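You operate a simulated robot arm through the tools that you are given. There is no shell and no other tool. Be economical: measure what you need, move in short steps, check, and stop when the job is done.

The job below is to be done with a simulated two-armed robot. You get a single attempt, and the scene is never put back.

Task
Find the lowest pressure that clears the piece, and blast its band bare.
Fine: load it, shut the drawer, BLAST; give it a trial burst at 2 bar and raise the knob till the cover goes; no pits; the knob stays on that whole bar, mode OFF.

Only the result counts: the job must be done as asked and must still hold three seconds after the hand-in. Knocking over, shifting, dropping, spilling or breaking anything else fails it. Lids that push on must go on centred and level and be pressed home; caps that screw on are set level and turned clockwise until they are tight.

Robot
Two 7-joint arms with fingered hands on one trunk, on a base that drives. Base frame: it is fixed to the floor where the robot stands at the start and does not move with it; the origin is under the middle of the robot, x ahead of it, y to its left, z up. Lengths are in cm, angles in degrees, forces in N, time in s.
The left shoulder is at the start at [5.3, 16.3, 101.2], the right one opposite. Places, roughly: abrasive machine [90, -40, 130]; banded rock piece [100, -250, 100]; cabinet mode switch [160, 460, 100]; cabinet pressure knob [140, 460, 100]; cradle of the machine drawer [50, -20, 100]; machine blast button [60, -40, 110]; machine drawer [40, -20, 110]; machine mode switch [60, -40, 120]; machine powder knob [60, -60, 110]; machine pressure knob [60, -60, 120]; vent lever [70, -100, 110]. Payload 4 kg a hand.
The tool frame of a hand sits at the grasp point between the pads (the TCP): z along the fingers, y along the line on which they close. The tips reach 3.6 cm beyond it. The gripper opens to 12.4 cm. The gripper's body begins 4.2 cm behind the TCP. The gripper is a hand of 4 fingers: y runs from the thumb to the fingers, the wrist lies at [-1.5, -9.9, -18.9] in the tool frame, and closing takes about 1.5 s.
Orientation is that of the tool frame in the base frame, as a unit quaternion [w, x, y, z]. With the fingers straight down and the wrist toward the robot, the tool's x, y and z point along [0, 1, 0], [1, 0, 0] and [0, 0, -1] of the base frame.

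Tools
- The arms move only by the tool apply_moves. It takes "left_targets", "right_targets" or both (then of equal length, played together; a hand with none holds still); each is one flat list of numbers, 7 for each row, row after row: the turn, a rotation vector about the base's x, y, z in units of 45 degrees (1.0 is 45 degrees), then the shift along the base's x, y, z in units of 500 mm (1.0 is 500 mm), then the finger opening in cm, from 0 to 12.4. In form: [ax, ay, az, tx, ty, tz, gripper, ax, ay, az, tx, ty, tz, gripper, ...]. A call has 1 to 20 rows; each row is the pose to reach, as a shift and turn from the pose commanded when the call began. A call with a number of a shift or a turn outside -1 to 1 is refused whole. A row lasts 0.2 s, in which the tool goes at most 5 cm and 8.6 degrees; a call with a longer step from one row to the next is refused whole, and so is a gripper value outside its range. Where a pose cannot be reached the arm comes as near as it can. A force on the tool above 90 N (or 10 N above the force at the start of the call, whichever is more), or a blocked arm, ends the call early, and 0.2 s more pass. The fingers move at their own pace (about 4.5 cm/s each) and stop on an object; they squeeze with about 28 N. The grip force told is the motor's: it shows also when the fingers shut on nothing. Time passes only in rows, and 0.2 s behind the last, so rows that repeat a pose let the fingers close. It gives the time, the measured TCP pose, the force on the tool (base axes), the opening and the grip force at its end, in the units of the frame above (readings bear some noise), with the torque about the TCP (base axes, N m) and any sound that the robot's microphone picked up.
- Cameras (640 x 400 px; columns grow to the right, rows downward): "scene" is now at [17.41, 0.57, 122.41]; the picture's right is [-0.04, -1.00, 0.01], its down [-0.67, 0.02, -0.75] and it looks along [0.74, -0.04, -0.67] (base axes); focal length 214 px, centre (320, 200). "left" rides on the left gripper at [-7.5, -8.6, -12.3] in its tool frame; the picture's right is [-0.70, -0.34, 0.63], its down [0.64, -0.68, 0.35] and it looks along [0.32, 0.65, 0.69] (tool axes); focal length 275 px, centre (320, 200). "right" rides on the right gripper at [7.5, -8.6, -12.3] in its tool frame; the picture's right is [-0.70, 0.34, -0.63], its down [-0.65, -0.68, 0.35] and it looks along [-0.32, 0.65, 0.69] (tool axes); focal length 275 px, centre (320, 200). There is no depth. A picture from a camera that has moved, and an enlarged one, comes with that camera's place and axes in the base frame and with its lens. The place of the scene camera against the robot may be out by one fixed shift of up to 1.2 cm in any direction.
- camera(camera): a new picture of that camera. No time passes.
- slide_trunk(by): slides the trunk up (or, below 0, down) by that many cm; the arms and the scene camera ride with it, the base frame stays. It gives what a move gives, with no picture.
- drive_base(legs): drives the robot by 1 to 6 legs, each [ahead, left, turn to the left] in cm, cm and degrees, along the robot's own axes; the way and the turn of a leg run together, so that a leg with both is an arc; at most 150 cm and 180 degrees a leg. The arms and the cameras ride along, it lands a little off, and it stops where it bumps. It gives what a move gives.
- preshape(shape, hand): the hand has 4 fingers and takes this shape, open, in about a second: jaw (thumb against the fingers, like two jaws); tri (thumb and two fingers); tip (a fingertip pinch); poke (one finger out to press); point (the index stretched); flat (the hand flat); cup (the hand cupped); fist (a fist). The gripper value then closes the fingers along that shape, each until it touches; the sizes above hold for jaw. It gives what a move gives, with no picture.
- pan_tilt(pan, tilt): turns the head with the scene camera to pan (to the left, within 86 degrees either way) and tilt (down, from -29 to 69), counted from straight ahead of the robot. It gives what a move gives.
- zoom(camera, box): a new picture of the part [left, top, right, bottom] of that camera's present view, enlarged. No time passes.
- hand_in(): hands the job in; it is judged then, once.

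Work in short steps. Places have to be worked out from the pictures, the camera data and where the tool is seen: move nearer, look again, correct. Check each grasp and each placing, and mend what went wrong. You have 120 turns and 108 pictures in all, those below and enlarged ones among them. Open the grippers and draw the arms clear of the work before you hand the job in, unless the task says otherwise; then end with one line.

The tools are called by a JSON object that holds its "name" and its "arguments". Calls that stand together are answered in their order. apply_moves: Moves the arms, as the interface text tells. Its arguments: {"type":"object","properties":{"left_targets":{"type":"array","items":{"type":"number"}},"right_targets":{"type":"array","items":{"type":"number"}}},"required":[]} The other tools are called the same way: slide_trunk (by) slides the trunk up or down; preshape (shape, hand) gives the hand a shape; drive_base (legs) drives the base; pan_tilt (pan, tilt) turns the head that bears the scene camera; camera (camera) takes a picture; zoom (camera, box) takes an enlarged picture of a part of a camera's view; hand_in () hands the job in.

At the start:

```text
time: 0.0
left_eef_pos: [22.06, 11.99, 45.19]
left_tcp_rot: [0.099, 0.59, 0.753, -0.274]
left_contact_force: [31.0, 10.6, 9.2]
left_wrist_torque: [-0.02, -0.22, 0.29]
left_gripper_width: 10.74
left_grasp_force: 0.0
left_shape: jaw
right_eef_pos: [52.75, -54.99, 136.0]
right_tcp_rot: [-0.001, 0.707, 0.707, 0.0]
right_contact_force: [-0.1, -0.3, 0.4]
right_wrist_torque: [-0.01, 0.02, 0.01]
right_gripper_width: 12.38
right_grasp_force: 0.1
right_shape: jaw
trunk travel left (down, up): [-18.0, 29.8]
robot x, y, heading: [-0.13, -0.19, 0.2]
head pan, tilt: [-2.5, 29.6]
```

scene: 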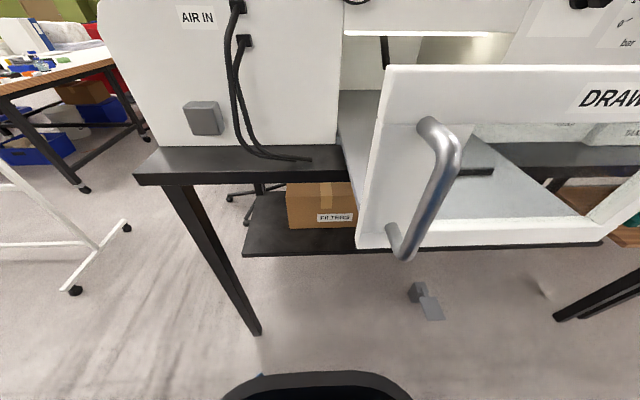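
right: 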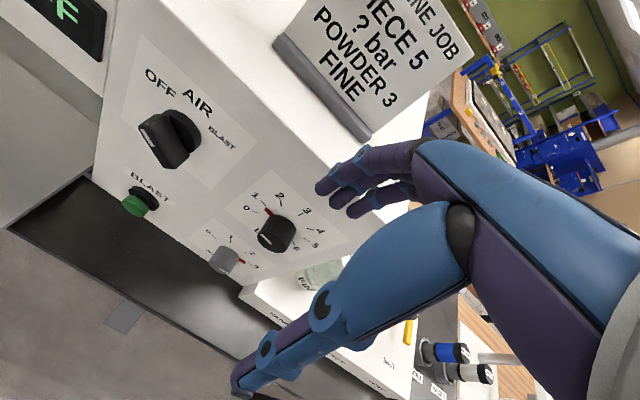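
left: 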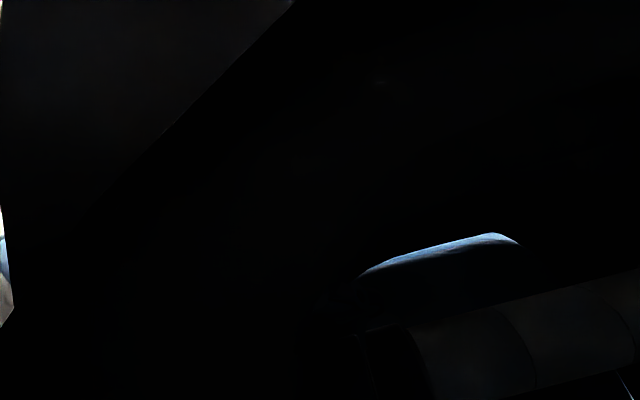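

The right camera shows the machine panel (mode, blast, pressure, powder) and a job card: piece 5, ? bar, powder 3, fine. I look around with the head to the right first.

{"name": "pan_tilt", "arguments": {"pan": -35, "tilt": 15}}

{"name": "camera", "arguments": {"camera": "scene"}}

{"name": "pan_tilt", "arguments": {"pan": -80, "tilt": 20}}

{"name": "camera", "arguments": {"camera": "scene"}}

{"name": "zoom", "arguments": {"camera": "right", "box": [40, 60, 480, 335]}}

```text
time: 1.0
left_eef_pos: [22.23, 12.02, 45.28]
left_tcp_rot: [0.1, 0.589, 0.754, -0.274]
left_contact_force: [31.6, 12.3, 12.1]
left_wrist_torque: [-0.06, -0.13, 0.25]
left_gripper_width: 10.74
left_grasp_force: 0.0
left_shape: jaw
right_eef_pos: [52.9, -54.96, 135.97]
right_tcp_rot: [0.0, 0.707, 0.707, 0.0]
right_contact_force: [0.0, 1.0, 0.3]
right_wrist_torque: [-0.01, 0.01, 0.0]
right_gripper_width: 12.39
right_grasp_force: 0.0
right_shape: jaw
trunk travel left (down, up): [-18.0, 29.8]
robot x, y, heading: [-0.16, 0.09, 0.0]
head pan, tilt: [-35.0, 15.0]
```

```text
104 pictures are left
camera scene: at [16.54, -4.38, 125.03], right [-0.56, -0.82, 0.12], down [-0.41, 0.15, -0.9], along [0.72, -0.55, -0.42], focal length 214 px, centre (320, 200)
```

scene: 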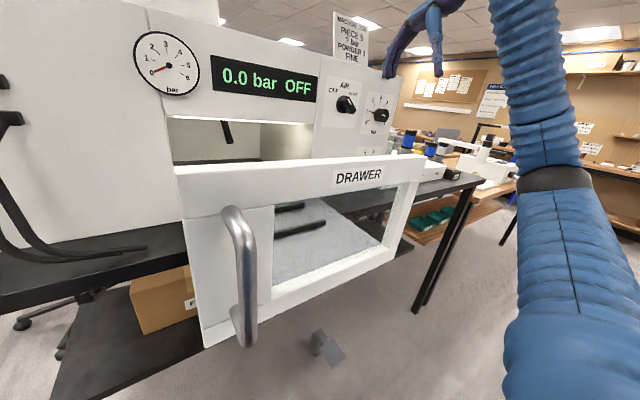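

```text
time: 2.1
left_eef_pos: [22.12, 12.04, 45.15]
left_tcp_rot: [0.099, 0.59, 0.753, -0.274]
left_contact_force: [31.9, 10.7, 11.1]
left_wrist_torque: [-0.12, -0.14, 0.34]
left_gripper_width: 10.73
left_grasp_force: 0.1
left_shape: jaw
right_eef_pos: [52.78, -55.22, 135.98]
right_tcp_rot: [0.0, 0.707, 0.707, -0.001]
right_contact_force: [0.3, -1.0, 0.4]
right_wrist_torque: [-0.02, -0.02, 0.03]
right_gripper_width: 12.35
right_grasp_force: 0.1
right_shape: jaw
trunk travel left (down, up): [-18.0, 29.8]
robot x, y, heading: [0.03, 0.11, 0.1]
head pan, tilt: [-80.0, 20.0]
```

```text
103 pictures are left
camera scene: at [10.48, -8.2, 125.49], right [-0.96, -0.17, 0.21], down [-0.26, 0.34, -0.91], along [0.09, -0.93, -0.37], focal length 214 px, centre (320, 200)
```

scene: 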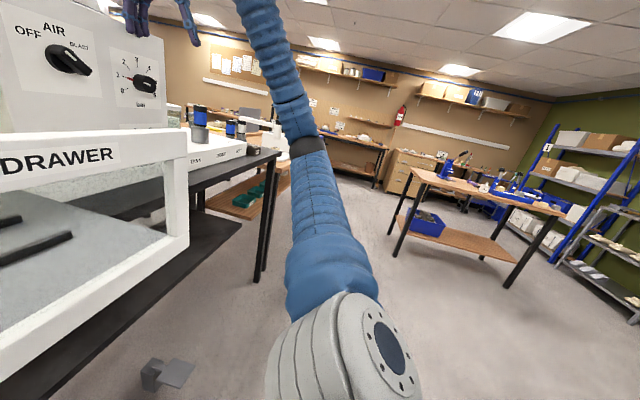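

```text
1.45 times, centred on (260, 198) of right
camera zoom: at [44.27, -47.37, 148.21], right [0.34, -0.7, 0.63], down [-0.68, -0.65, -0.35], along [0.65, -0.32, -0.69], focal length 400 px, centre (407, 204)
```

zoom: 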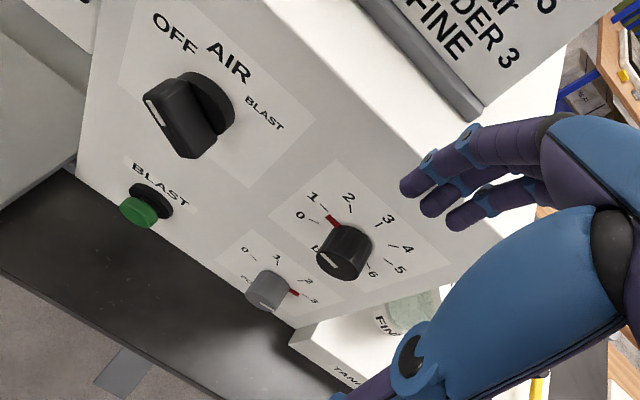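

I need to see the card, the items right of the machine and the pieces table; I zoom on the current view and on the right one.

{"name": "zoom", "arguments": {"camera": "scene", "box": [130, 80, 300, 186]}}

{"name": "zoom", "arguments": {"camera": "scene", "box": [380, 130, 580, 255]}}

{"name": "zoom", "arguments": {"camera": "right", "box": [300, 0, 500, 125]}}

{"name": "zoom", "arguments": {"camera": "right", "box": [220, 240, 540, 400]}}

```text
3.76 times, centred on (215, 133) of scene
camera zoom: at [10.48, -8.2, 125.49], right [-0.96, -0.17, 0.21], down [-0.26, 0.34, -0.91], along [0.09, -0.93, -0.37], focal length 807 px, centre (715, 452)
```

zoom: 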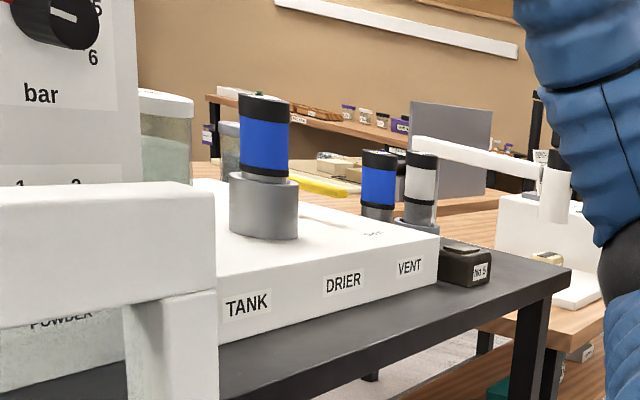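

```text
3.20 times, centred on (480, 192) of scene
camera zoom: at [10.48, -8.2, 125.49], right [-0.96, -0.17, 0.21], down [-0.26, 0.34, -0.91], along [0.09, -0.93, -0.37], focal length 686 px, centre (-192, 224)
```

zoom: 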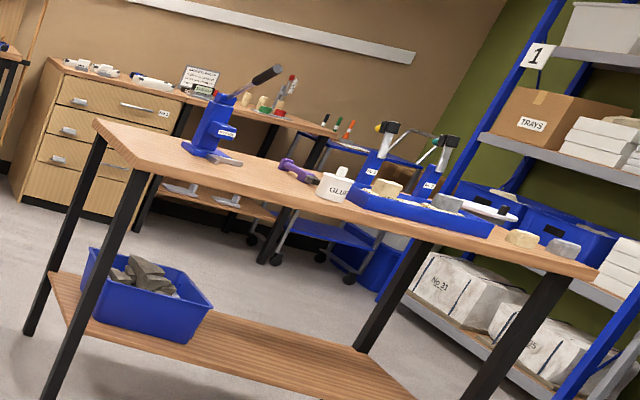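

```text
3.20 times, centred on (400, 62) of right
camera zoom: at [44.27, -47.37, 148.21], right [0.34, -0.7, 0.63], down [-0.68, -0.65, -0.35], along [0.65, -0.32, -0.69], focal length 881 px, centre (64, 640)
```

zoom: 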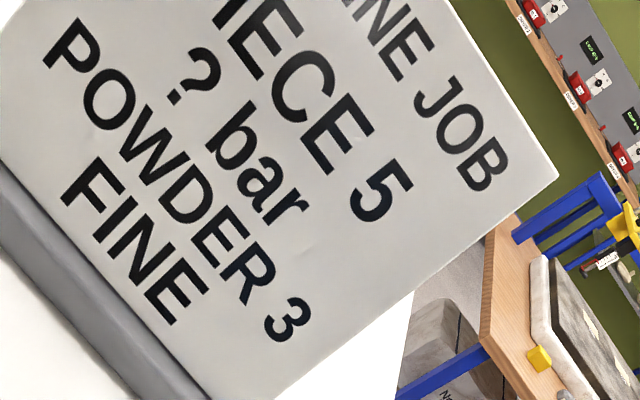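

```text
2.00 times, centred on (380, 320) of right
camera zoom: at [44.27, -47.37, 148.21], right [0.34, -0.7, 0.63], down [-0.68, -0.65, -0.35], along [0.65, -0.32, -0.69], focal length 551 px, centre (200, -40)
```

zoom: 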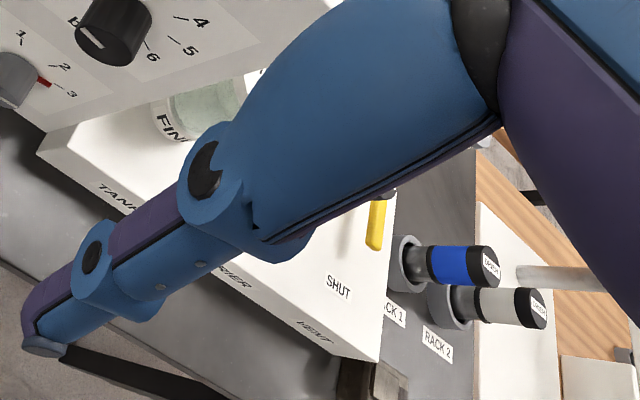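

I zoom closer on the items beyond the vent and on the pressure knob.

{"name": "zoom", "arguments": {"camera": "scene", "box": [230, 105, 310, 175]}}

{"name": "zoom", "arguments": {"camera": "scene", "box": [100, 40, 180, 90]}}

{"name": "pan_tilt", "arguments": {"pan": -60, "tilt": 15}}

{"name": "camera", "arguments": {"camera": "scene"}}

```text
5.71 times, centred on (270, 140) of scene
camera zoom: at [10.48, -8.2, 125.49], right [-0.96, -0.17, 0.21], down [-0.26, 0.34, -0.91], along [0.09, -0.93, -0.37], focal length 1226 px, centre (606, 543)
```

zoom: 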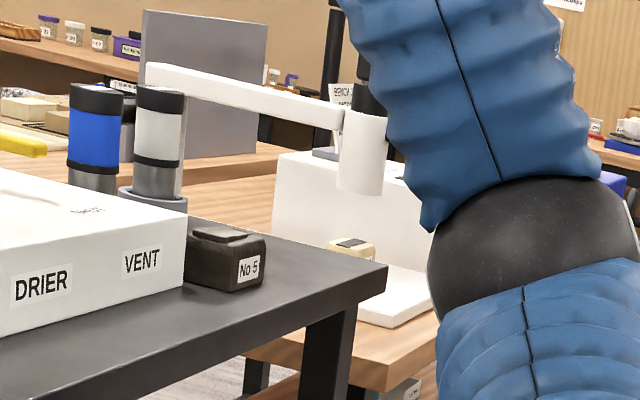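

```text
8.00 times, centred on (140, 65) of scene
camera zoom: at [10.48, -8.2, 125.49], right [-0.96, -0.17, 0.21], down [-0.26, 0.34, -0.91], along [0.09, -0.93, -0.37], focal length 1716 px, centre (1760, 1280)
```

zoom: 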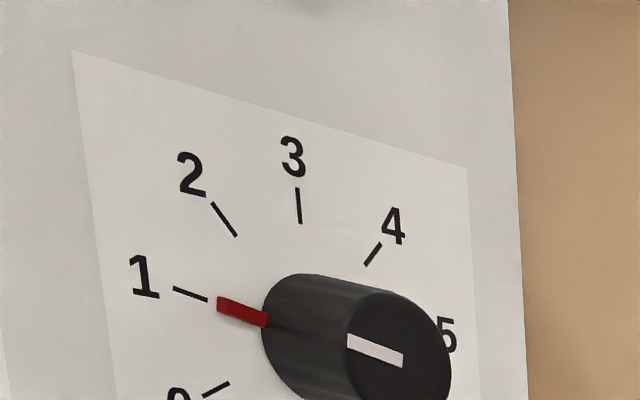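

```text
time: 2.9
left_eef_pos: [22.08, 12.03, 45.23]
left_tcp_rot: [0.099, 0.59, 0.753, -0.274]
left_contact_force: [31.8, 9.4, 10.6]
left_wrist_torque: [-0.09, -0.12, 0.34]
left_gripper_width: 10.71
left_grasp_force: 0.2
left_shape: jaw
right_eef_pos: [52.72, -55.03, 135.97]
right_tcp_rot: [0.0, 0.707, 0.707, 0.0]
right_contact_force: [-0.1, 0.8, -0.1]
right_wrist_torque: [0.02, -0.05, 0.0]
right_gripper_width: 12.37
right_grasp_force: 0.1
right_shape: jaw
trunk travel left (down, up): [-18.0, 29.8]
robot x, y, heading: [-0.23, -0.08, 0.0]
head pan, tilt: [-60.0, 15.0]
```

```text
95 pictures are left
camera scene: at [13.62, -7.13, 125.64], right [-0.85, -0.5, 0.18], down [-0.33, 0.22, -0.92], along [0.42, -0.84, -0.35], focal length 214 px, centre (320, 200)
```

scene: 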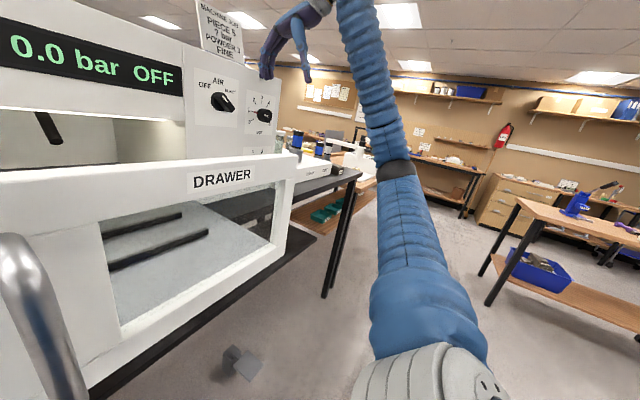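

A dark "No 5" box sits on the bench end, and a beige banded piece on a white stand further on. I back off and drive to the right to look at them closely.

{"name": "drive_base", "arguments": {"legs": [[-25, 0, 0], [0, -120, 0]]}}

{"name": "pan_tilt", "arguments": {"pan": -20, "tilt": 20}}

{"name": "camera", "arguments": {"camera": "scene"}}

{"name": "camera", "arguments": {"camera": "right"}}

```text
time: 10.3
left_eef_pos: [-3.15, -105.75, 45.17]
left_tcp_rot: [0.1, 0.59, 0.753, -0.274]
left_contact_force: [29.9, 7.6, 7.6]
left_wrist_torque: [-0.03, -0.28, 0.39]
left_gripper_width: 10.75
left_grasp_force: 0.1
left_shape: jaw
right_eef_pos: [27.62, -172.98, 135.93]
right_tcp_rot: [0.0, 0.707, 0.707, 0.0]
right_contact_force: [0.5, -0.5, -0.5]
right_wrist_torque: [0.02, -0.01, 0.0]
right_gripper_width: 12.37
right_grasp_force: 0.1
right_shape: jaw
trunk travel left (down, up): [-18.0, 29.8]
robot x, y, heading: [-25.54, -117.79, -0.1]
head pan, tilt: [-60.0, 15.0]
```

```text
time: 11.4
left_eef_pos: [-2.89, -105.77, 45.35]
left_tcp_rot: [0.1, 0.59, 0.753, -0.274]
left_contact_force: [30.5, 10.0, 12.1]
left_wrist_torque: [-0.1, -0.09, 0.36]
left_gripper_width: 10.73
left_grasp_force: 0.0
left_shape: jaw
right_eef_pos: [27.54, -172.93, 135.98]
right_tcp_rot: [0.0, 0.707, 0.707, 0.0]
right_contact_force: [-0.3, 0.7, 0.6]
right_wrist_torque: [0.0, 0.01, -0.01]
right_gripper_width: 12.39
right_grasp_force: 0.0
right_shape: jaw
trunk travel left (down, up): [-18.0, 29.8]
robot x, y, heading: [-25.23, -118.05, -0.1]
head pan, tilt: [-20.0, 20.0]
```

```text
94 pictures are left
camera scene: at [-7.73, -120.06, 124.0], right [-0.34, -0.94, 0.07], down [-0.51, 0.12, -0.85], along [0.79, -0.32, -0.52], focal length 214 px, centre (320, 200)
```

scene: 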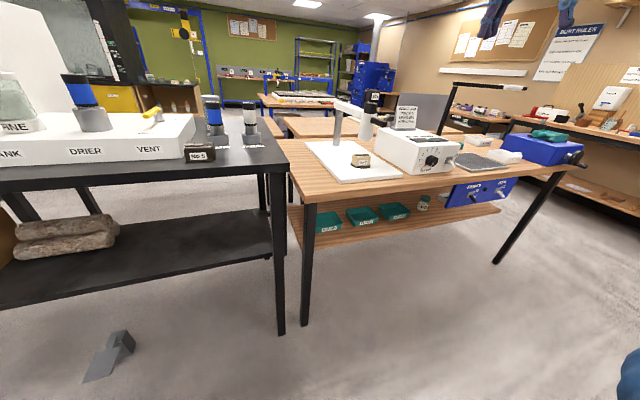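

```text
93 pictures are left
camera right: at [19.08, -165.22, 148.23], right [0.34, -0.7, 0.63], down [-0.68, -0.64, -0.35], along [0.65, -0.32, -0.69], focal length 275 px, centre (320, 200)
```

right: 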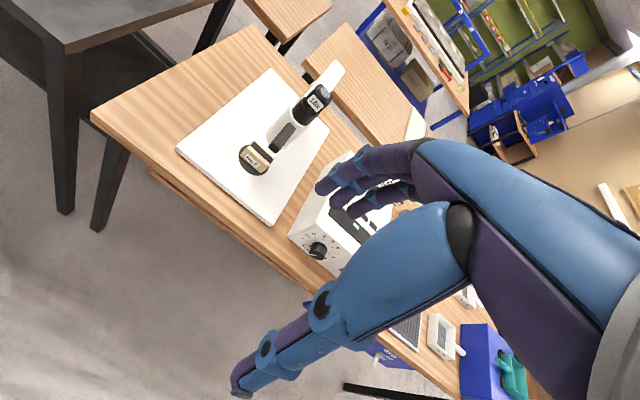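

I zoom onto the dark No 5 item and the beige one.

{"name": "zoom", "arguments": {"camera": "scene", "box": [140, 90, 300, 190]}}

{"name": "zoom", "arguments": {"camera": "right", "box": [205, 110, 305, 190]}}

{"name": "zoom", "arguments": {"camera": "scene", "box": [380, 90, 600, 220]}}

```text
4.00 times, centred on (220, 140) of scene
camera zoom: at [-7.73, -120.06, 124.0], right [-0.34, -0.94, 0.07], down [-0.51, 0.12, -0.85], along [0.79, -0.32, -0.52], focal length 858 px, centre (720, 440)
```

zoom: 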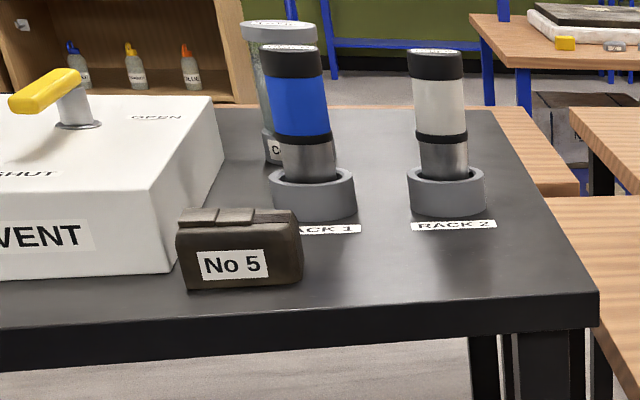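

```text
5.00 times, centred on (255, 150) of right
camera zoom: at [19.08, -165.22, 148.23], right [0.34, -0.7, 0.63], down [-0.68, -0.64, -0.35], along [0.65, -0.32, -0.69], focal length 1376 px, centre (645, 450)
```

zoom: 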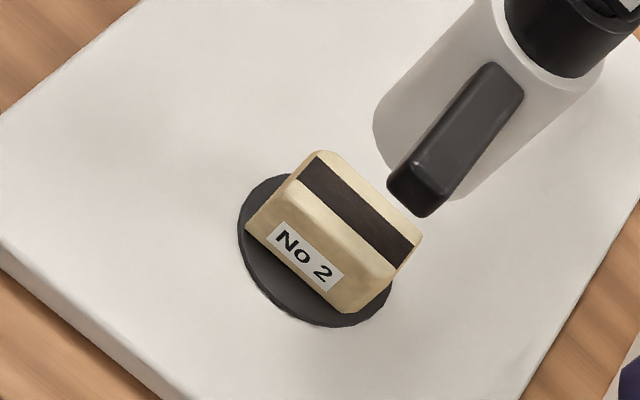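

```text
2.91 times, centred on (490, 155) of scene
camera zoom: at [-7.73, -120.06, 124.0], right [-0.34, -0.94, 0.07], down [-0.51, 0.12, -0.85], along [0.79, -0.32, -0.52], focal length 624 px, centre (-174, 331)
```

zoom: 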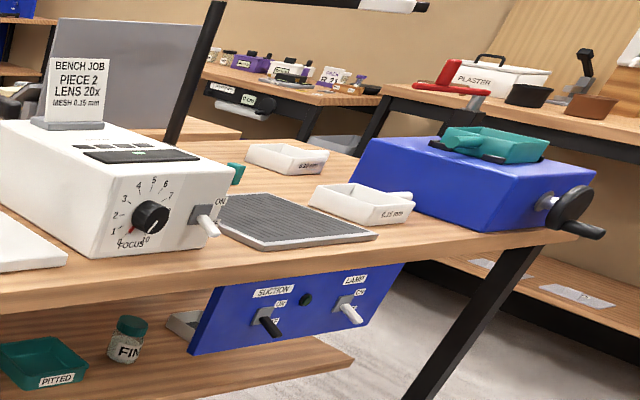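

Piece 5 is the dark covered one on the black bench; two rays cross near (58, -109, 101.5). I drive so it lies about 70 cm out on the right side.

{"name": "drive_base", "arguments": {"legs": [[0, 33, 0], [15, 0, 0]]}}

{"name": "pan_tilt", "arguments": {"pan": -25, "tilt": 28}}

{"name": "zoom", "arguments": {"camera": "scene", "box": [200, 60, 520, 260]}}

{"name": "camera", "arguments": {"camera": "right"}}

```text
time: 14.6
left_eef_pos: [12.45, -73.08, 45.11]
left_tcp_rot: [0.098, 0.592, 0.751, -0.275]
left_contact_force: [29.5, 4.6, 6.6]
left_wrist_torque: [-0.09, -0.2, 0.54]
left_gripper_width: 10.76
left_grasp_force: 0.0
left_shape: jaw
right_eef_pos: [42.82, -140.4, 135.91]
right_tcp_rot: [-0.001, 0.709, 0.705, -0.001]
right_contact_force: [0.9, -1.1, -0.3]
right_wrist_torque: [0.02, 0.01, 0.02]
right_gripper_width: 12.37
right_grasp_force: 0.1
right_shape: jaw
trunk travel left (down, up): [-18.0, 29.8]
robot x, y, heading: [-9.8, -84.62, -0.7]
head pan, tilt: [-20.0, 20.0]
```

```text
time: 15.3
left_eef_pos: [12.49, -72.94, 45.23]
left_tcp_rot: [0.099, 0.593, 0.751, -0.273]
left_contact_force: [27.7, 4.1, 4.5]
left_wrist_torque: [-0.06, -0.31, 0.57]
left_gripper_width: 10.71
left_grasp_force: 0.1
left_shape: jaw
right_eef_pos: [42.7, -140.3, 135.93]
right_tcp_rot: [0.0, 0.709, 0.705, 0.0]
right_contact_force: [0.1, -0.5, 0.1]
right_wrist_torque: [-0.03, 0.02, 0.02]
right_gripper_width: 12.35
right_grasp_force: 0.0
right_shape: jaw
trunk travel left (down, up): [-18.0, 29.8]
robot x, y, heading: [-10.22, -84.99, -0.3]
head pan, tilt: [-25.0, 28.0]
```

```text
2.00 times, centred on (360, 160) of scene
camera zoom: at [6.8, -87.88, 122.85], right [-0.42, -0.9, 0.09], down [-0.6, 0.2, -0.77], along [0.68, -0.38, -0.63], focal length 429 px, centre (240, 280)
```

zoom: 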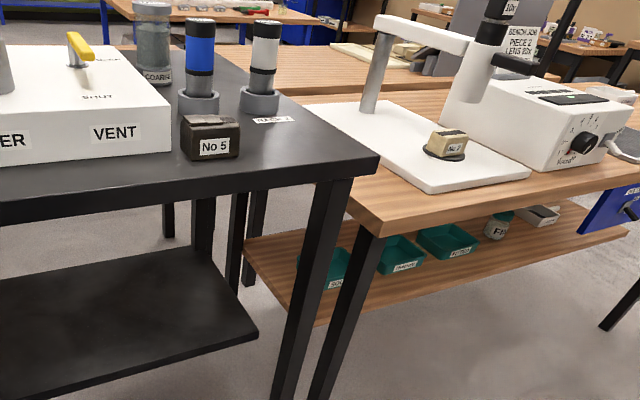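

```text
88 pictures are left
camera right: at [34.07, -132.56, 148.21], right [0.33, -0.7, 0.63], down [-0.69, -0.64, -0.35], along [0.65, -0.32, -0.69], focal length 275 px, centre (320, 200)
```

right: 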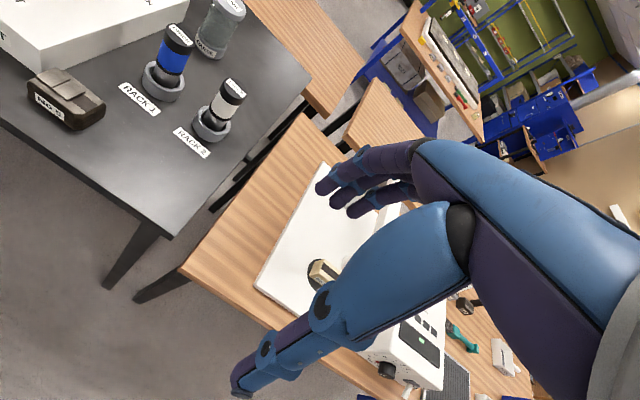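

Rays agree: piece near (58.5, -109.5, 101.3). Zoom to get its yaw and size.

{"name": "zoom", "arguments": {"camera": "right", "box": [0, 50, 128, 130]}}

```text
5.00 times, centred on (64, 90) of right
camera zoom: at [34.07, -132.56, 148.21], right [0.33, -0.7, 0.63], down [-0.69, -0.64, -0.35], along [0.65, -0.32, -0.69], focal length 1376 px, centre (1600, 750)
```

zoom: 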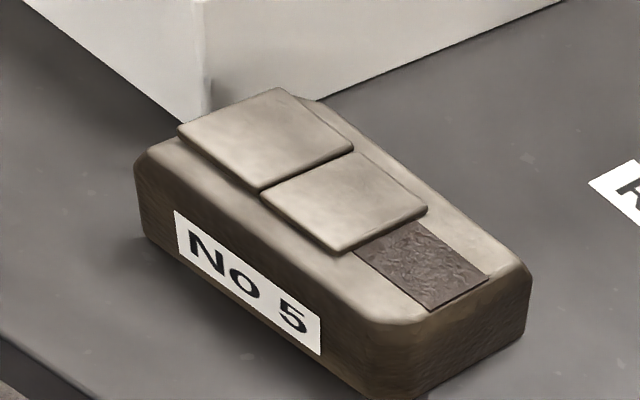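

Piece is 4.5 (x) by 7 (y) cm, axis-aligned, centre (58.6, -110.1), top about 103.5. I bring the right hand above it, stopping at z≈118 and check.

{"name": "apply_moves", "arguments": {"right_targets": [0, 0, 0, 0.04, 0.073, 0, 9, 0, 0, 0, 0.08, 0.146, 0, 9, 0, 0, 0, 0.12, 0.219, 0, 9, 0, 0, 0, 0.16, 0.292, 0, 9, 0, 0, 0, 0.2, 0.365, 0, 9, 0, 0, 0, 0.24, 0.438, 0, 9, 0, 0, 0, 0.28, 0.511, 0, 9, 0, 0, 0, 0.316, 0.584, 0, 9, 0, 0, 0, 0.316, 0.584, -0.09, 9, 0, 0, 0, 0.316, 0.584, -0.18, 9, 0, 0, 0, 0.316, 0.584, -0.27, 9, 0, 0, 0, 0.316, 0.584, -0.36, 9, 0, 0, 0, 0.316, 0.584, -0.36, 9]}}

{"name": "camera", "arguments": {"camera": "right"}}

{"name": "zoom", "arguments": {"camera": "scene", "box": [200, 60, 520, 260]}}

```text
time: 18.1
left_eef_pos: [12.28, -73.06, 45.22]
left_tcp_rot: [0.099, 0.592, 0.751, -0.274]
left_contact_force: [29.8, 8.5, 10.6]
left_wrist_torque: [-0.13, -0.15, 0.5]
left_gripper_width: 10.74
left_grasp_force: 0.1
left_shape: jaw
right_eef_pos: [58.26, -111.0, 117.97]
right_tcp_rot: [0.0, 0.71, 0.704, 0.0]
right_contact_force: [0.3, -0.1, 0.8]
right_wrist_torque: [0.01, -0.01, 0.04]
right_gripper_width: 9.0
right_grasp_force: 0.1
right_shape: jaw
trunk travel left (down, up): [-18.0, 29.8]
robot x, y, heading: [-10.18, -85.09, -0.3]
head pan, tilt: [-25.0, 28.0]
```

```text
86 pictures are left
camera right: at [49.72, -103.19, 130.21], right [0.33, -0.7, 0.63], down [-0.69, -0.64, -0.35], along [0.65, -0.32, -0.69], focal length 275 px, centre (320, 200)
```

right: 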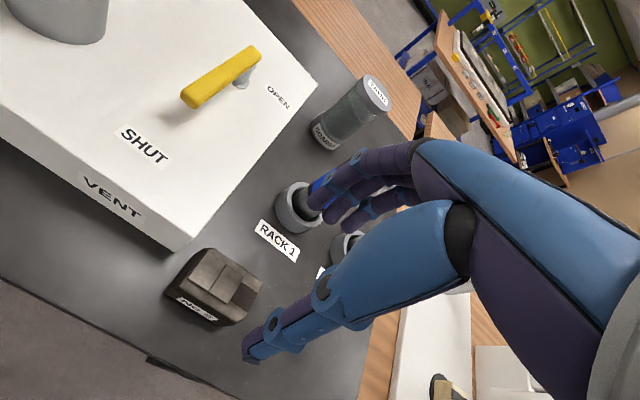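

```text
2.00 times, centred on (360, 160) of scene
camera zoom: at [6.77, -87.86, 122.85], right [-0.42, -0.9, 0.09], down [-0.6, 0.2, -0.77], along [0.68, -0.38, -0.63], focal length 429 px, centre (240, 280)
```

zoom: 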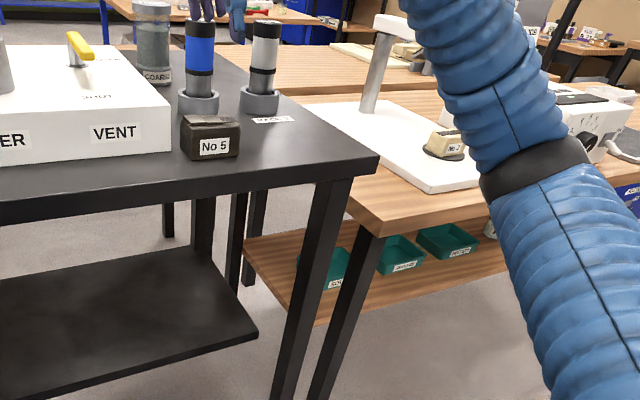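

Geometry confirmed (piece projected at (218,282), seen there). I descend to z≈103.8.

{"name": "apply_moves", "arguments": {"right_targets": [0, 0, 0, 0.005, -0.004, -0.08, 9, 0, 0, 0, 0.005, -0.004, -0.15, 9, 0, 0, 0, 0.005, -0.004, -0.22, 9, 0, 0, 0, 0.005, -0.004, -0.284, 9, 0, 0, 0, 0.005, -0.004, -0.284, 9]}}

{"name": "camera", "arguments": {"camera": "right"}}

{"name": "zoom", "arguments": {"camera": "scene", "box": [200, 60, 520, 260]}}

```text
time: 19.3
left_eef_pos: [12.41, -72.98, 45.18]
left_tcp_rot: [0.099, 0.592, 0.751, -0.275]
left_contact_force: [29.2, 7.1, 10.1]
left_wrist_torque: [-0.15, -0.15, 0.49]
left_gripper_width: 10.73
left_grasp_force: 0.1
left_shape: jaw
right_eef_pos: [58.5, -111.4, 104.02]
right_tcp_rot: [0.0, 0.71, 0.705, 0.0]
right_contact_force: [-0.7, -0.6, 0.0]
right_wrist_torque: [0.02, 0.0, -0.02]
right_gripper_width: 9.02
right_grasp_force: 0.1
right_shape: jaw
trunk travel left (down, up): [-18.0, 29.8]
robot x, y, heading: [-9.8, -84.98, -0.4]
head pan, tilt: [-25.0, 28.0]
```

```text
84 pictures are left
camera right: at [50.07, -103.57, 116.22], right [0.33, -0.7, 0.63], down [-0.69, -0.64, -0.35], along [0.65, -0.32, -0.69], focal length 275 px, centre (320, 200)
```

right: 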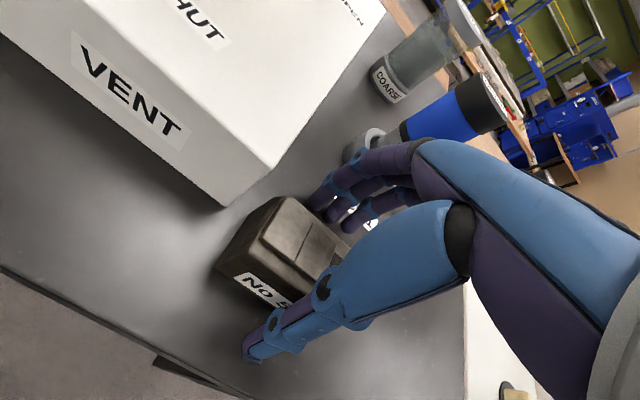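

```text
2.00 times, centred on (360, 160) of scene
camera zoom: at [6.79, -87.87, 122.84], right [-0.42, -0.9, 0.09], down [-0.6, 0.2, -0.77], along [0.68, -0.38, -0.63], focal length 429 px, centre (240, 280)
```

zoom: 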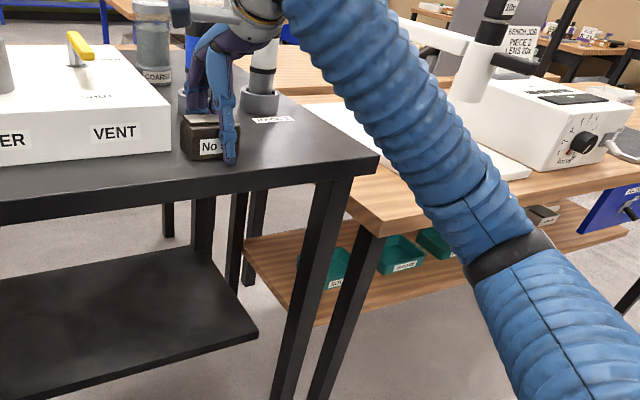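

The thumb sits a little right of the piece centre; I shift 1.1 cm left and close.

{"name": "apply_moves", "arguments": {"right_targets": [0, 0, 0, 0, 0.022, -0.006, 9, 0, 0, 0, 0, 0.022, -0.006, 4, 0, 0, 0, 0, 0.022, -0.006, 2, 0, 0, 0, 0, 0.022, -0.006, 2, 0, 0, 0, 0, 0.022, -0.006, 2, 0, 0, 0, 0, 0.022, -0.006, 2, 0, 0, 0, 0, 0.022, -0.006, 2, 0, 0, 0, 0, 0.022, -0.006, 2, 0, 0, 0, 0, 0.022, -0.006, 2]}}

{"name": "camera", "arguments": {"camera": "right"}}

```text
time: 21.3
left_eef_pos: [12.31, -73.04, 45.24]
left_tcp_rot: [0.099, 0.592, 0.751, -0.274]
left_contact_force: [28.9, 4.7, 4.2]
left_wrist_torque: [-0.06, -0.32, 0.58]
left_gripper_width: 10.74
left_grasp_force: 0.0
left_shape: jaw
right_eef_pos: [58.49, -110.3, 103.86]
right_tcp_rot: [0.001, 0.71, 0.704, 0.001]
right_contact_force: [-1.5, -2.4, 23.0]
right_wrist_torque: [-0.08, -0.01, 0.04]
right_gripper_width: 5.94
right_grasp_force: 28.0
right_shape: jaw
trunk travel left (down, up): [-18.0, 29.8]
robot x, y, heading: [-10.02, -84.71, -0.1]
head pan, tilt: [-25.0, 28.0]
```

```text
82 pictures are left
camera right: at [49.96, -102.5, 115.99], right [0.33, -0.7, 0.63], down [-0.69, -0.64, -0.35], along [0.65, -0.32, -0.69], focal length 275 px, centre (320, 200)
```

right: 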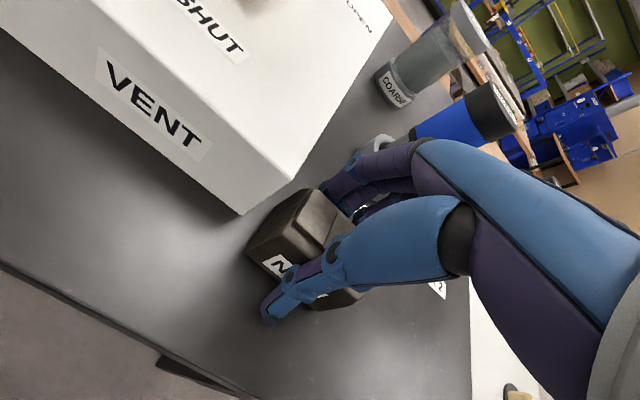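

Gripped at 5.9 cm with 28 N. I lift gently straight up.

{"name": "apply_moves", "arguments": {"right_targets": [0, 0, 0, 0, 0, 0.02, 2, 0, 0, 0, 0, 0, 0.05, 2, 0, 0, 0, 0, 0, 0.1, 2, 0, 0, 0, 0, 0, 0.18, 2, 0, 0, 0, 0, 0, 0.26, 2, 0, 0, 0, 0, 0, 0.34, 2, 0, 0, 0, 0, 0, 0.42, 2, 0, 0, 0, 0, 0, 0.5, 2, 0, 0, 0, 0, 0, 0.58, 2, 0, 0, 0, 0, 0, 0.64, 2]}}

{"name": "camera", "arguments": {"camera": "right"}}

```text
time: 23.5
left_eef_pos: [12.43, -73.03, 45.2]
left_tcp_rot: [0.099, 0.593, 0.751, -0.274]
left_contact_force: [29.6, 6.4, 8.5]
left_wrist_torque: [-0.14, -0.17, 0.56]
left_gripper_width: 10.73
left_grasp_force: 0.0
left_shape: jaw
right_eef_pos: [58.37, -110.3, 135.65]
right_tcp_rot: [0.001, 0.709, 0.705, -0.002]
right_contact_force: [0.3, -0.4, -3.5]
right_wrist_torque: [-0.01, 0.04, -0.02]
right_gripper_width: 5.8
right_grasp_force: 28.0
right_shape: jaw
trunk travel left (down, up): [-18.0, 29.8]
robot x, y, heading: [-9.92, -84.99, -0.4]
head pan, tilt: [-25.0, 28.0]
```

```text
81 pictures are left
camera right: at [49.91, -102.47, 147.87], right [0.33, -0.7, 0.63], down [-0.69, -0.64, -0.34], along [0.65, -0.32, -0.69], focal length 275 px, centre (320, 200)
```

right: 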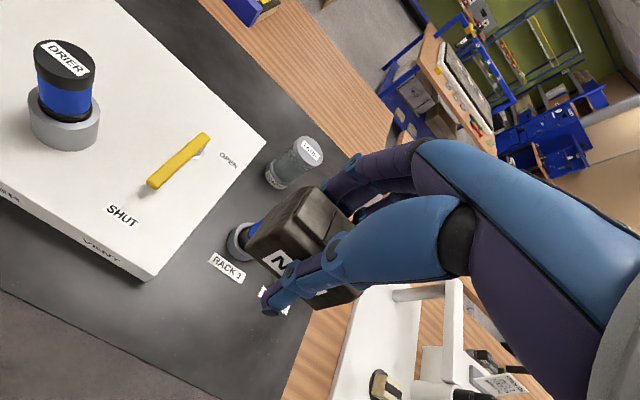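

Piece held securely. Back off and drive left toward the drawer, then look at the cradle.

{"name": "drive_base", "arguments": {"legs": [[-22, 0, 0], [0, 85, 0]]}}

{"name": "pan_tilt", "arguments": {"pan": -15, "tilt": 32}}

{"name": "camera", "arguments": {"camera": "scene"}}

{"name": "camera", "arguments": {"camera": "right"}}

```text
time: 29.3
left_eef_pos: [-9.79, 14.06, 45.15]
left_tcp_rot: [0.1, 0.588, 0.755, -0.274]
left_contact_force: [28.4, 4.7, 6.0]
left_wrist_torque: [-0.14, -0.3, 0.6]
left_gripper_width: 10.73
left_grasp_force: 0.0
left_shape: jaw
right_eef_pos: [36.68, -22.62, 135.6]
right_tcp_rot: [0.001, 0.705, 0.709, -0.001]
right_contact_force: [0.0, 0.5, -4.3]
right_wrist_torque: [-0.01, 0.01, -0.03]
right_gripper_width: 5.81
right_grasp_force: 27.4
right_shape: jaw
trunk travel left (down, up): [-18.0, 29.8]
robot x, y, heading: [-31.71, 1.87, 0.3]
head pan, tilt: [-25.0, 28.0]
```

```text
time: 30.1
left_eef_pos: [-9.68, 13.91, 45.25]
left_tcp_rot: [0.102, 0.588, 0.755, -0.273]
left_contact_force: [27.5, 5.4, 7.9]
left_wrist_torque: [-0.14, -0.2, 0.57]
left_gripper_width: 10.75
left_grasp_force: 0.2
left_shape: jaw
right_eef_pos: [36.72, -22.77, 135.45]
right_tcp_rot: [0.0, 0.705, 0.709, 0.0]
right_contact_force: [0.4, 0.7, -4.2]
right_wrist_torque: [0.0, 0.06, 0.0]
right_gripper_width: 5.86
right_grasp_force: 28.4
right_shape: jaw
trunk travel left (down, up): [-18.0, 29.8]
robot x, y, heading: [-31.93, 1.68, 0.2]
head pan, tilt: [-15.0, 32.0]
```

```text
80 pictures are left
camera scene: at [-14.86, 0.56, 122.14], right [-0.25, -0.97, 0.05], down [-0.68, 0.13, -0.72], along [0.69, -0.22, -0.69], focal length 214 px, centre (320, 200)
```

scene: 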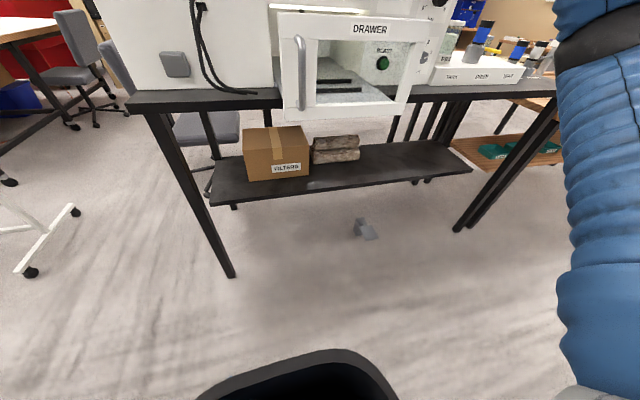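

```text
79 pictures are left
camera right: at [28.21, -15.09, 147.81], right [0.34, -0.69, 0.63], down [-0.68, -0.65, -0.34], along [0.65, -0.31, -0.69], focal length 275 px, centre (320, 200)
```

right: 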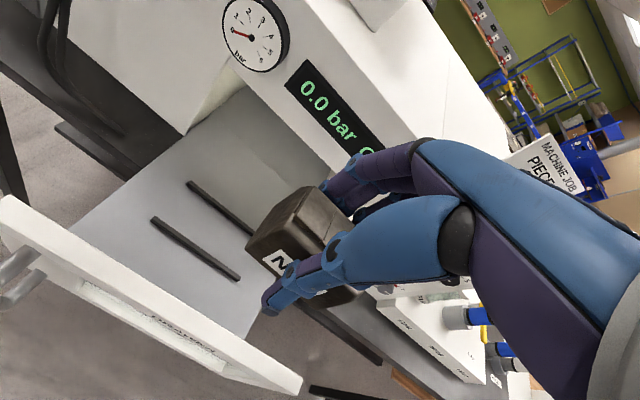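

Rails of the cradle run along y near x 44 and 52, y -12 to -28. I raise the trunk and go 10 cm ahead to see the cradle from above.

{"name": "slide_trunk", "arguments": {"by": 25}}

{"name": "drive_base", "arguments": {"legs": [[9, 0, 0]]}}

{"name": "pan_tilt", "arguments": {"pan": -15, "tilt": 38}}

{"name": "camera", "arguments": {"camera": "scene"}}

{"name": "camera", "arguments": {"camera": "right"}}

```text
time: 32.6
left_eef_pos: [-9.58, 13.94, 70.32]
left_tcp_rot: [0.101, 0.587, 0.755, -0.274]
left_contact_force: [9.8, 2.4, 1.2]
left_wrist_torque: [-0.02, -0.02, 0.06]
left_gripper_width: 11.7
left_grasp_force: 0.1
left_shape: jaw
right_eef_pos: [36.88, -22.6, 160.52]
right_tcp_rot: [0.0, 0.706, 0.709, -0.001]
right_contact_force: [-0.3, 0.5, -3.7]
right_wrist_torque: [0.01, 0.04, 0.0]
right_gripper_width: 5.79
right_grasp_force: 27.1
right_shape: jaw
trunk travel left (down, up): [-43.0, 4.8]
robot x, y, heading: [-31.65, 2.06, 0.3]
head pan, tilt: [-15.0, 32.0]
```

```text
time: 33.7
left_eef_pos: [-0.55, 13.95, 70.06]
left_tcp_rot: [0.101, 0.587, 0.755, -0.274]
left_contact_force: [11.2, 2.7, 2.4]
left_wrist_torque: [-0.03, 0.07, 0.04]
left_gripper_width: 11.7
left_grasp_force: 0.0
left_shape: jaw
right_eef_pos: [46.03, -22.53, 160.47]
right_tcp_rot: [-0.001, 0.706, 0.709, -0.002]
right_contact_force: [0.2, 0.2, -3.5]
right_wrist_torque: [0.01, 0.11, 0.01]
right_gripper_width: 5.81
right_grasp_force: 27.7
right_shape: jaw
trunk travel left (down, up): [-43.0, 4.8]
robot x, y, heading: [-22.83, 1.85, 0.6]
head pan, tilt: [-15.0, 32.0]
```

```text
time: 34.4
left_eef_pos: [-0.62, 14.12, 70.21]
left_tcp_rot: [0.1, 0.587, 0.755, -0.274]
left_contact_force: [7.7, 0.1, -1.0]
left_wrist_torque: [0.05, -0.21, 0.18]
left_gripper_width: 11.69
left_grasp_force: 0.1
left_shape: jaw
right_eef_pos: [45.98, -22.69, 160.36]
right_tcp_rot: [-0.002, 0.706, 0.709, -0.001]
right_contact_force: [0.5, -1.1, -2.3]
right_wrist_torque: [0.01, 0.06, 0.01]
right_gripper_width: 5.82
right_grasp_force: 28.0
right_shape: jaw
trunk travel left (down, up): [-43.0, 4.8]
robot x, y, heading: [-22.8, 1.79, 0.4]
head pan, tilt: [-15.0, 38.0]
```

```text
78 pictures are left
camera scene: at [-14.83, 0.64, 149.36], right [-0.25, -0.97, 0.0], down [-0.6, 0.16, -0.78], along [0.76, -0.2, -0.62], focal length 214 px, centre (320, 200)
```

scene: 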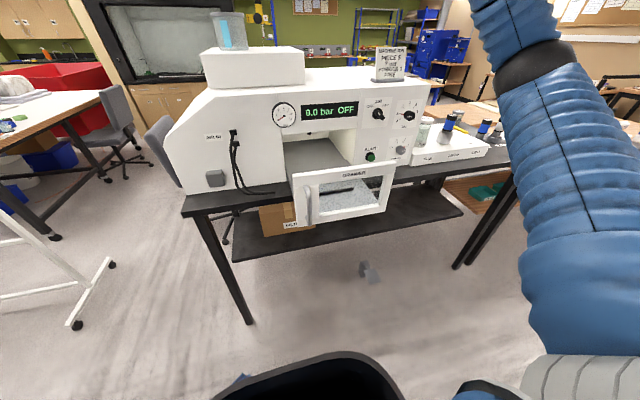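

```text
77 pictures are left
camera right: at [37.42, -15.02, 172.69], right [0.34, -0.69, 0.63], down [-0.68, -0.65, -0.34], along [0.65, -0.31, -0.69], focal length 275 px, centre (320, 200)
```

right: 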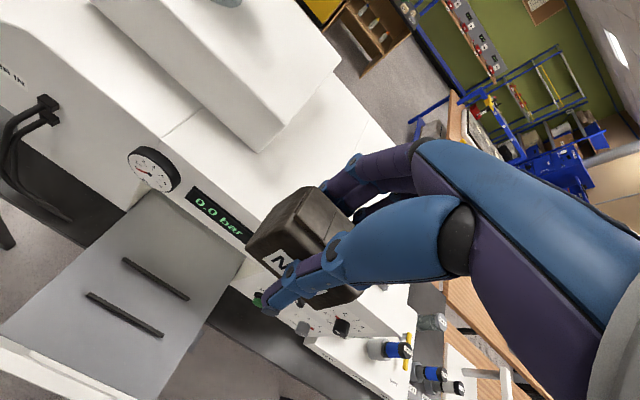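

Triangulation: rails at x 44.0 and 52.3, y -12.6…-28, tops at z 104.4; cradle centre (48.2, -20.3). I lower the piece to z≈118 over it and check.

{"name": "apply_moves", "arguments": {"right_targets": [0, 0, 0, 0.02, 0.024, -0.06, 2, 0, 0, 0, 0.044, 0.046, -0.14, 2, 0, 0, 0, 0.044, 0.046, -0.22, 2, 0, 0, 0, 0.044, 0.046, -0.3, 2, 0, 0, 0, 0.044, 0.046, -0.38, 2, 0, 0, 0, 0.044, 0.046, -0.46, 2, 0, 0, 0, 0.044, 0.046, -0.54, 2, 0, 0, 0, 0.044, 0.046, -0.62, 2, 0, 0, 0, 0.044, 0.046, -0.7, 2, 0, 0, 0, 0.044, 0.046, -0.78, 2, 0, 0, 0, 0.044, 0.046, -0.84, 2, 0, 0, 0, 0.044, 0.046, -0.84, 2]}}

{"name": "camera", "arguments": {"camera": "right"}}

{"name": "zoom", "arguments": {"camera": "scene", "box": [220, 80, 460, 230]}}

```text
time: 37.0
left_eef_pos: [-0.73, 13.99, 70.22]
left_tcp_rot: [0.101, 0.587, 0.756, -0.272]
left_contact_force: [10.4, 2.6, 0.3]
left_wrist_torque: [0.0, -0.09, 0.11]
left_gripper_width: 11.69
left_grasp_force: 0.0
left_shape: jaw
right_eef_pos: [47.93, -20.43, 118.64]
right_tcp_rot: [0.0, 0.704, 0.71, -0.003]
right_contact_force: [-0.6, 0.3, -3.2]
right_wrist_torque: [0.02, 0.06, -0.02]
right_gripper_width: 5.8
right_grasp_force: 28.1
right_shape: jaw
trunk travel left (down, up): [-43.0, 4.8]
robot x, y, heading: [-22.83, 2.12, 0.1]
head pan, tilt: [-15.0, 38.0]
```

```text
76 pictures are left
camera right: at [39.41, -12.71, 130.95], right [0.34, -0.69, 0.63], down [-0.68, -0.65, -0.34], along [0.65, -0.31, -0.69], focal length 275 px, centre (320, 200)
```

right: 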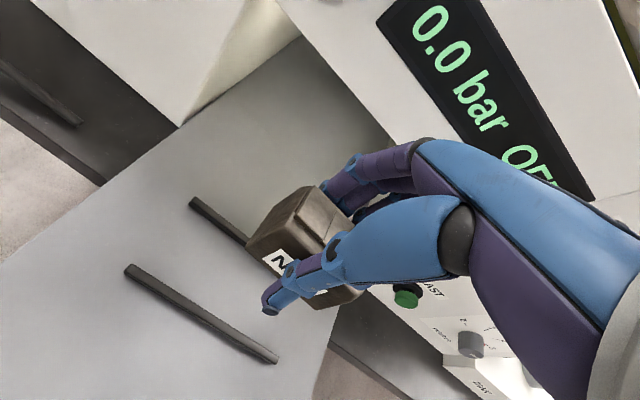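

```text
2.67 times, centred on (340, 155) of scene
camera zoom: at [-14.92, 0.66, 149.36], right [-0.25, -0.97, 0.0], down [-0.6, 0.16, -0.78], along [0.76, -0.2, -0.62], focal length 572 px, centre (267, 320)
```

zoom: 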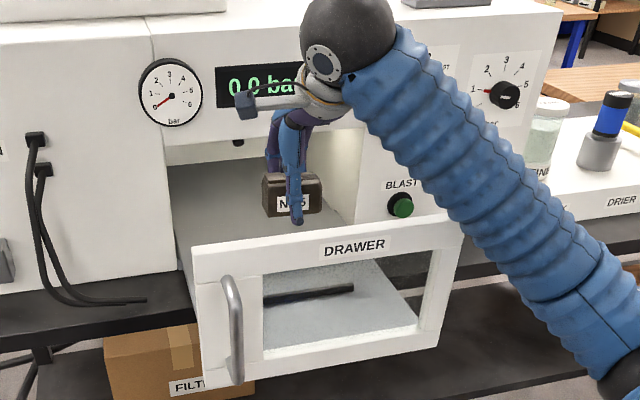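

Cradle centre recomputed at (48.6, -20.3). I descend slowly, watching for contact.

{"name": "apply_moves", "arguments": {"right_targets": [0, 0, 0, 0.012, 0.002, -0.06, 2, 0, 0, 0, 0.012, 0.002, -0.12, 2, 0, 0, 0, 0.012, 0.002, -0.16, 2, 0, 0, 0, 0.012, 0.002, -0.18, 2, 0, 0, 0, 0.012, 0.002, -0.18, 2]}}

{"name": "camera", "arguments": {"camera": "right"}}

{"name": "zoom", "arguments": {"camera": "scene", "box": [270, 120, 430, 220]}}

```text
time: 38.2
left_eef_pos: [-0.83, 14.05, 70.06]
left_tcp_rot: [0.102, 0.588, 0.755, -0.273]
left_contact_force: [10.3, 3.0, 1.9]
left_wrist_torque: [0.0, -0.05, 0.13]
left_gripper_width: 11.7
left_grasp_force: 0.0
left_shape: jaw
right_eef_pos: [48.63, -20.18, 109.56]
right_tcp_rot: [-0.001, 0.705, 0.709, 0.0]
right_contact_force: [0.1, -0.7, -2.6]
right_wrist_torque: [0.0, 0.02, 0.01]
right_gripper_width: 5.79
right_grasp_force: 27.8
right_shape: jaw
trunk travel left (down, up): [-43.0, 4.8]
robot x, y, heading: [-22.82, 1.94, 0.3]
head pan, tilt: [-15.0, 38.0]
```

```text
74 pictures are left
camera right: at [40.04, -12.59, 121.91], right [0.34, -0.69, 0.63], down [-0.68, -0.65, -0.34], along [0.65, -0.31, -0.69], focal length 275 px, centre (320, 200)
```

right: 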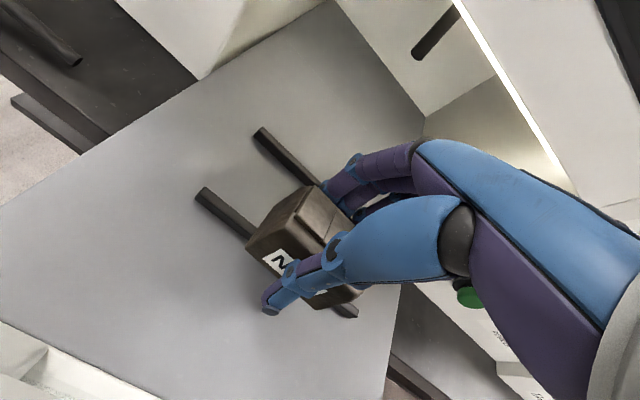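

```text
4.00 times, centred on (350, 170) of scene
camera zoom: at [-14.93, 0.66, 149.36], right [-0.25, -0.97, 0.0], down [-0.6, 0.16, -0.78], along [0.76, -0.2, -0.62], focal length 858 px, centre (200, 320)
```

zoom: 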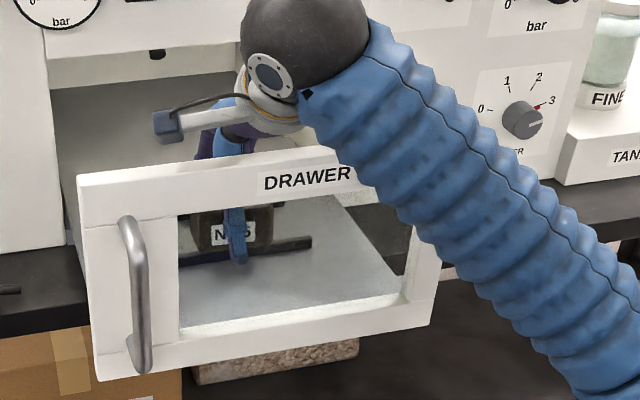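

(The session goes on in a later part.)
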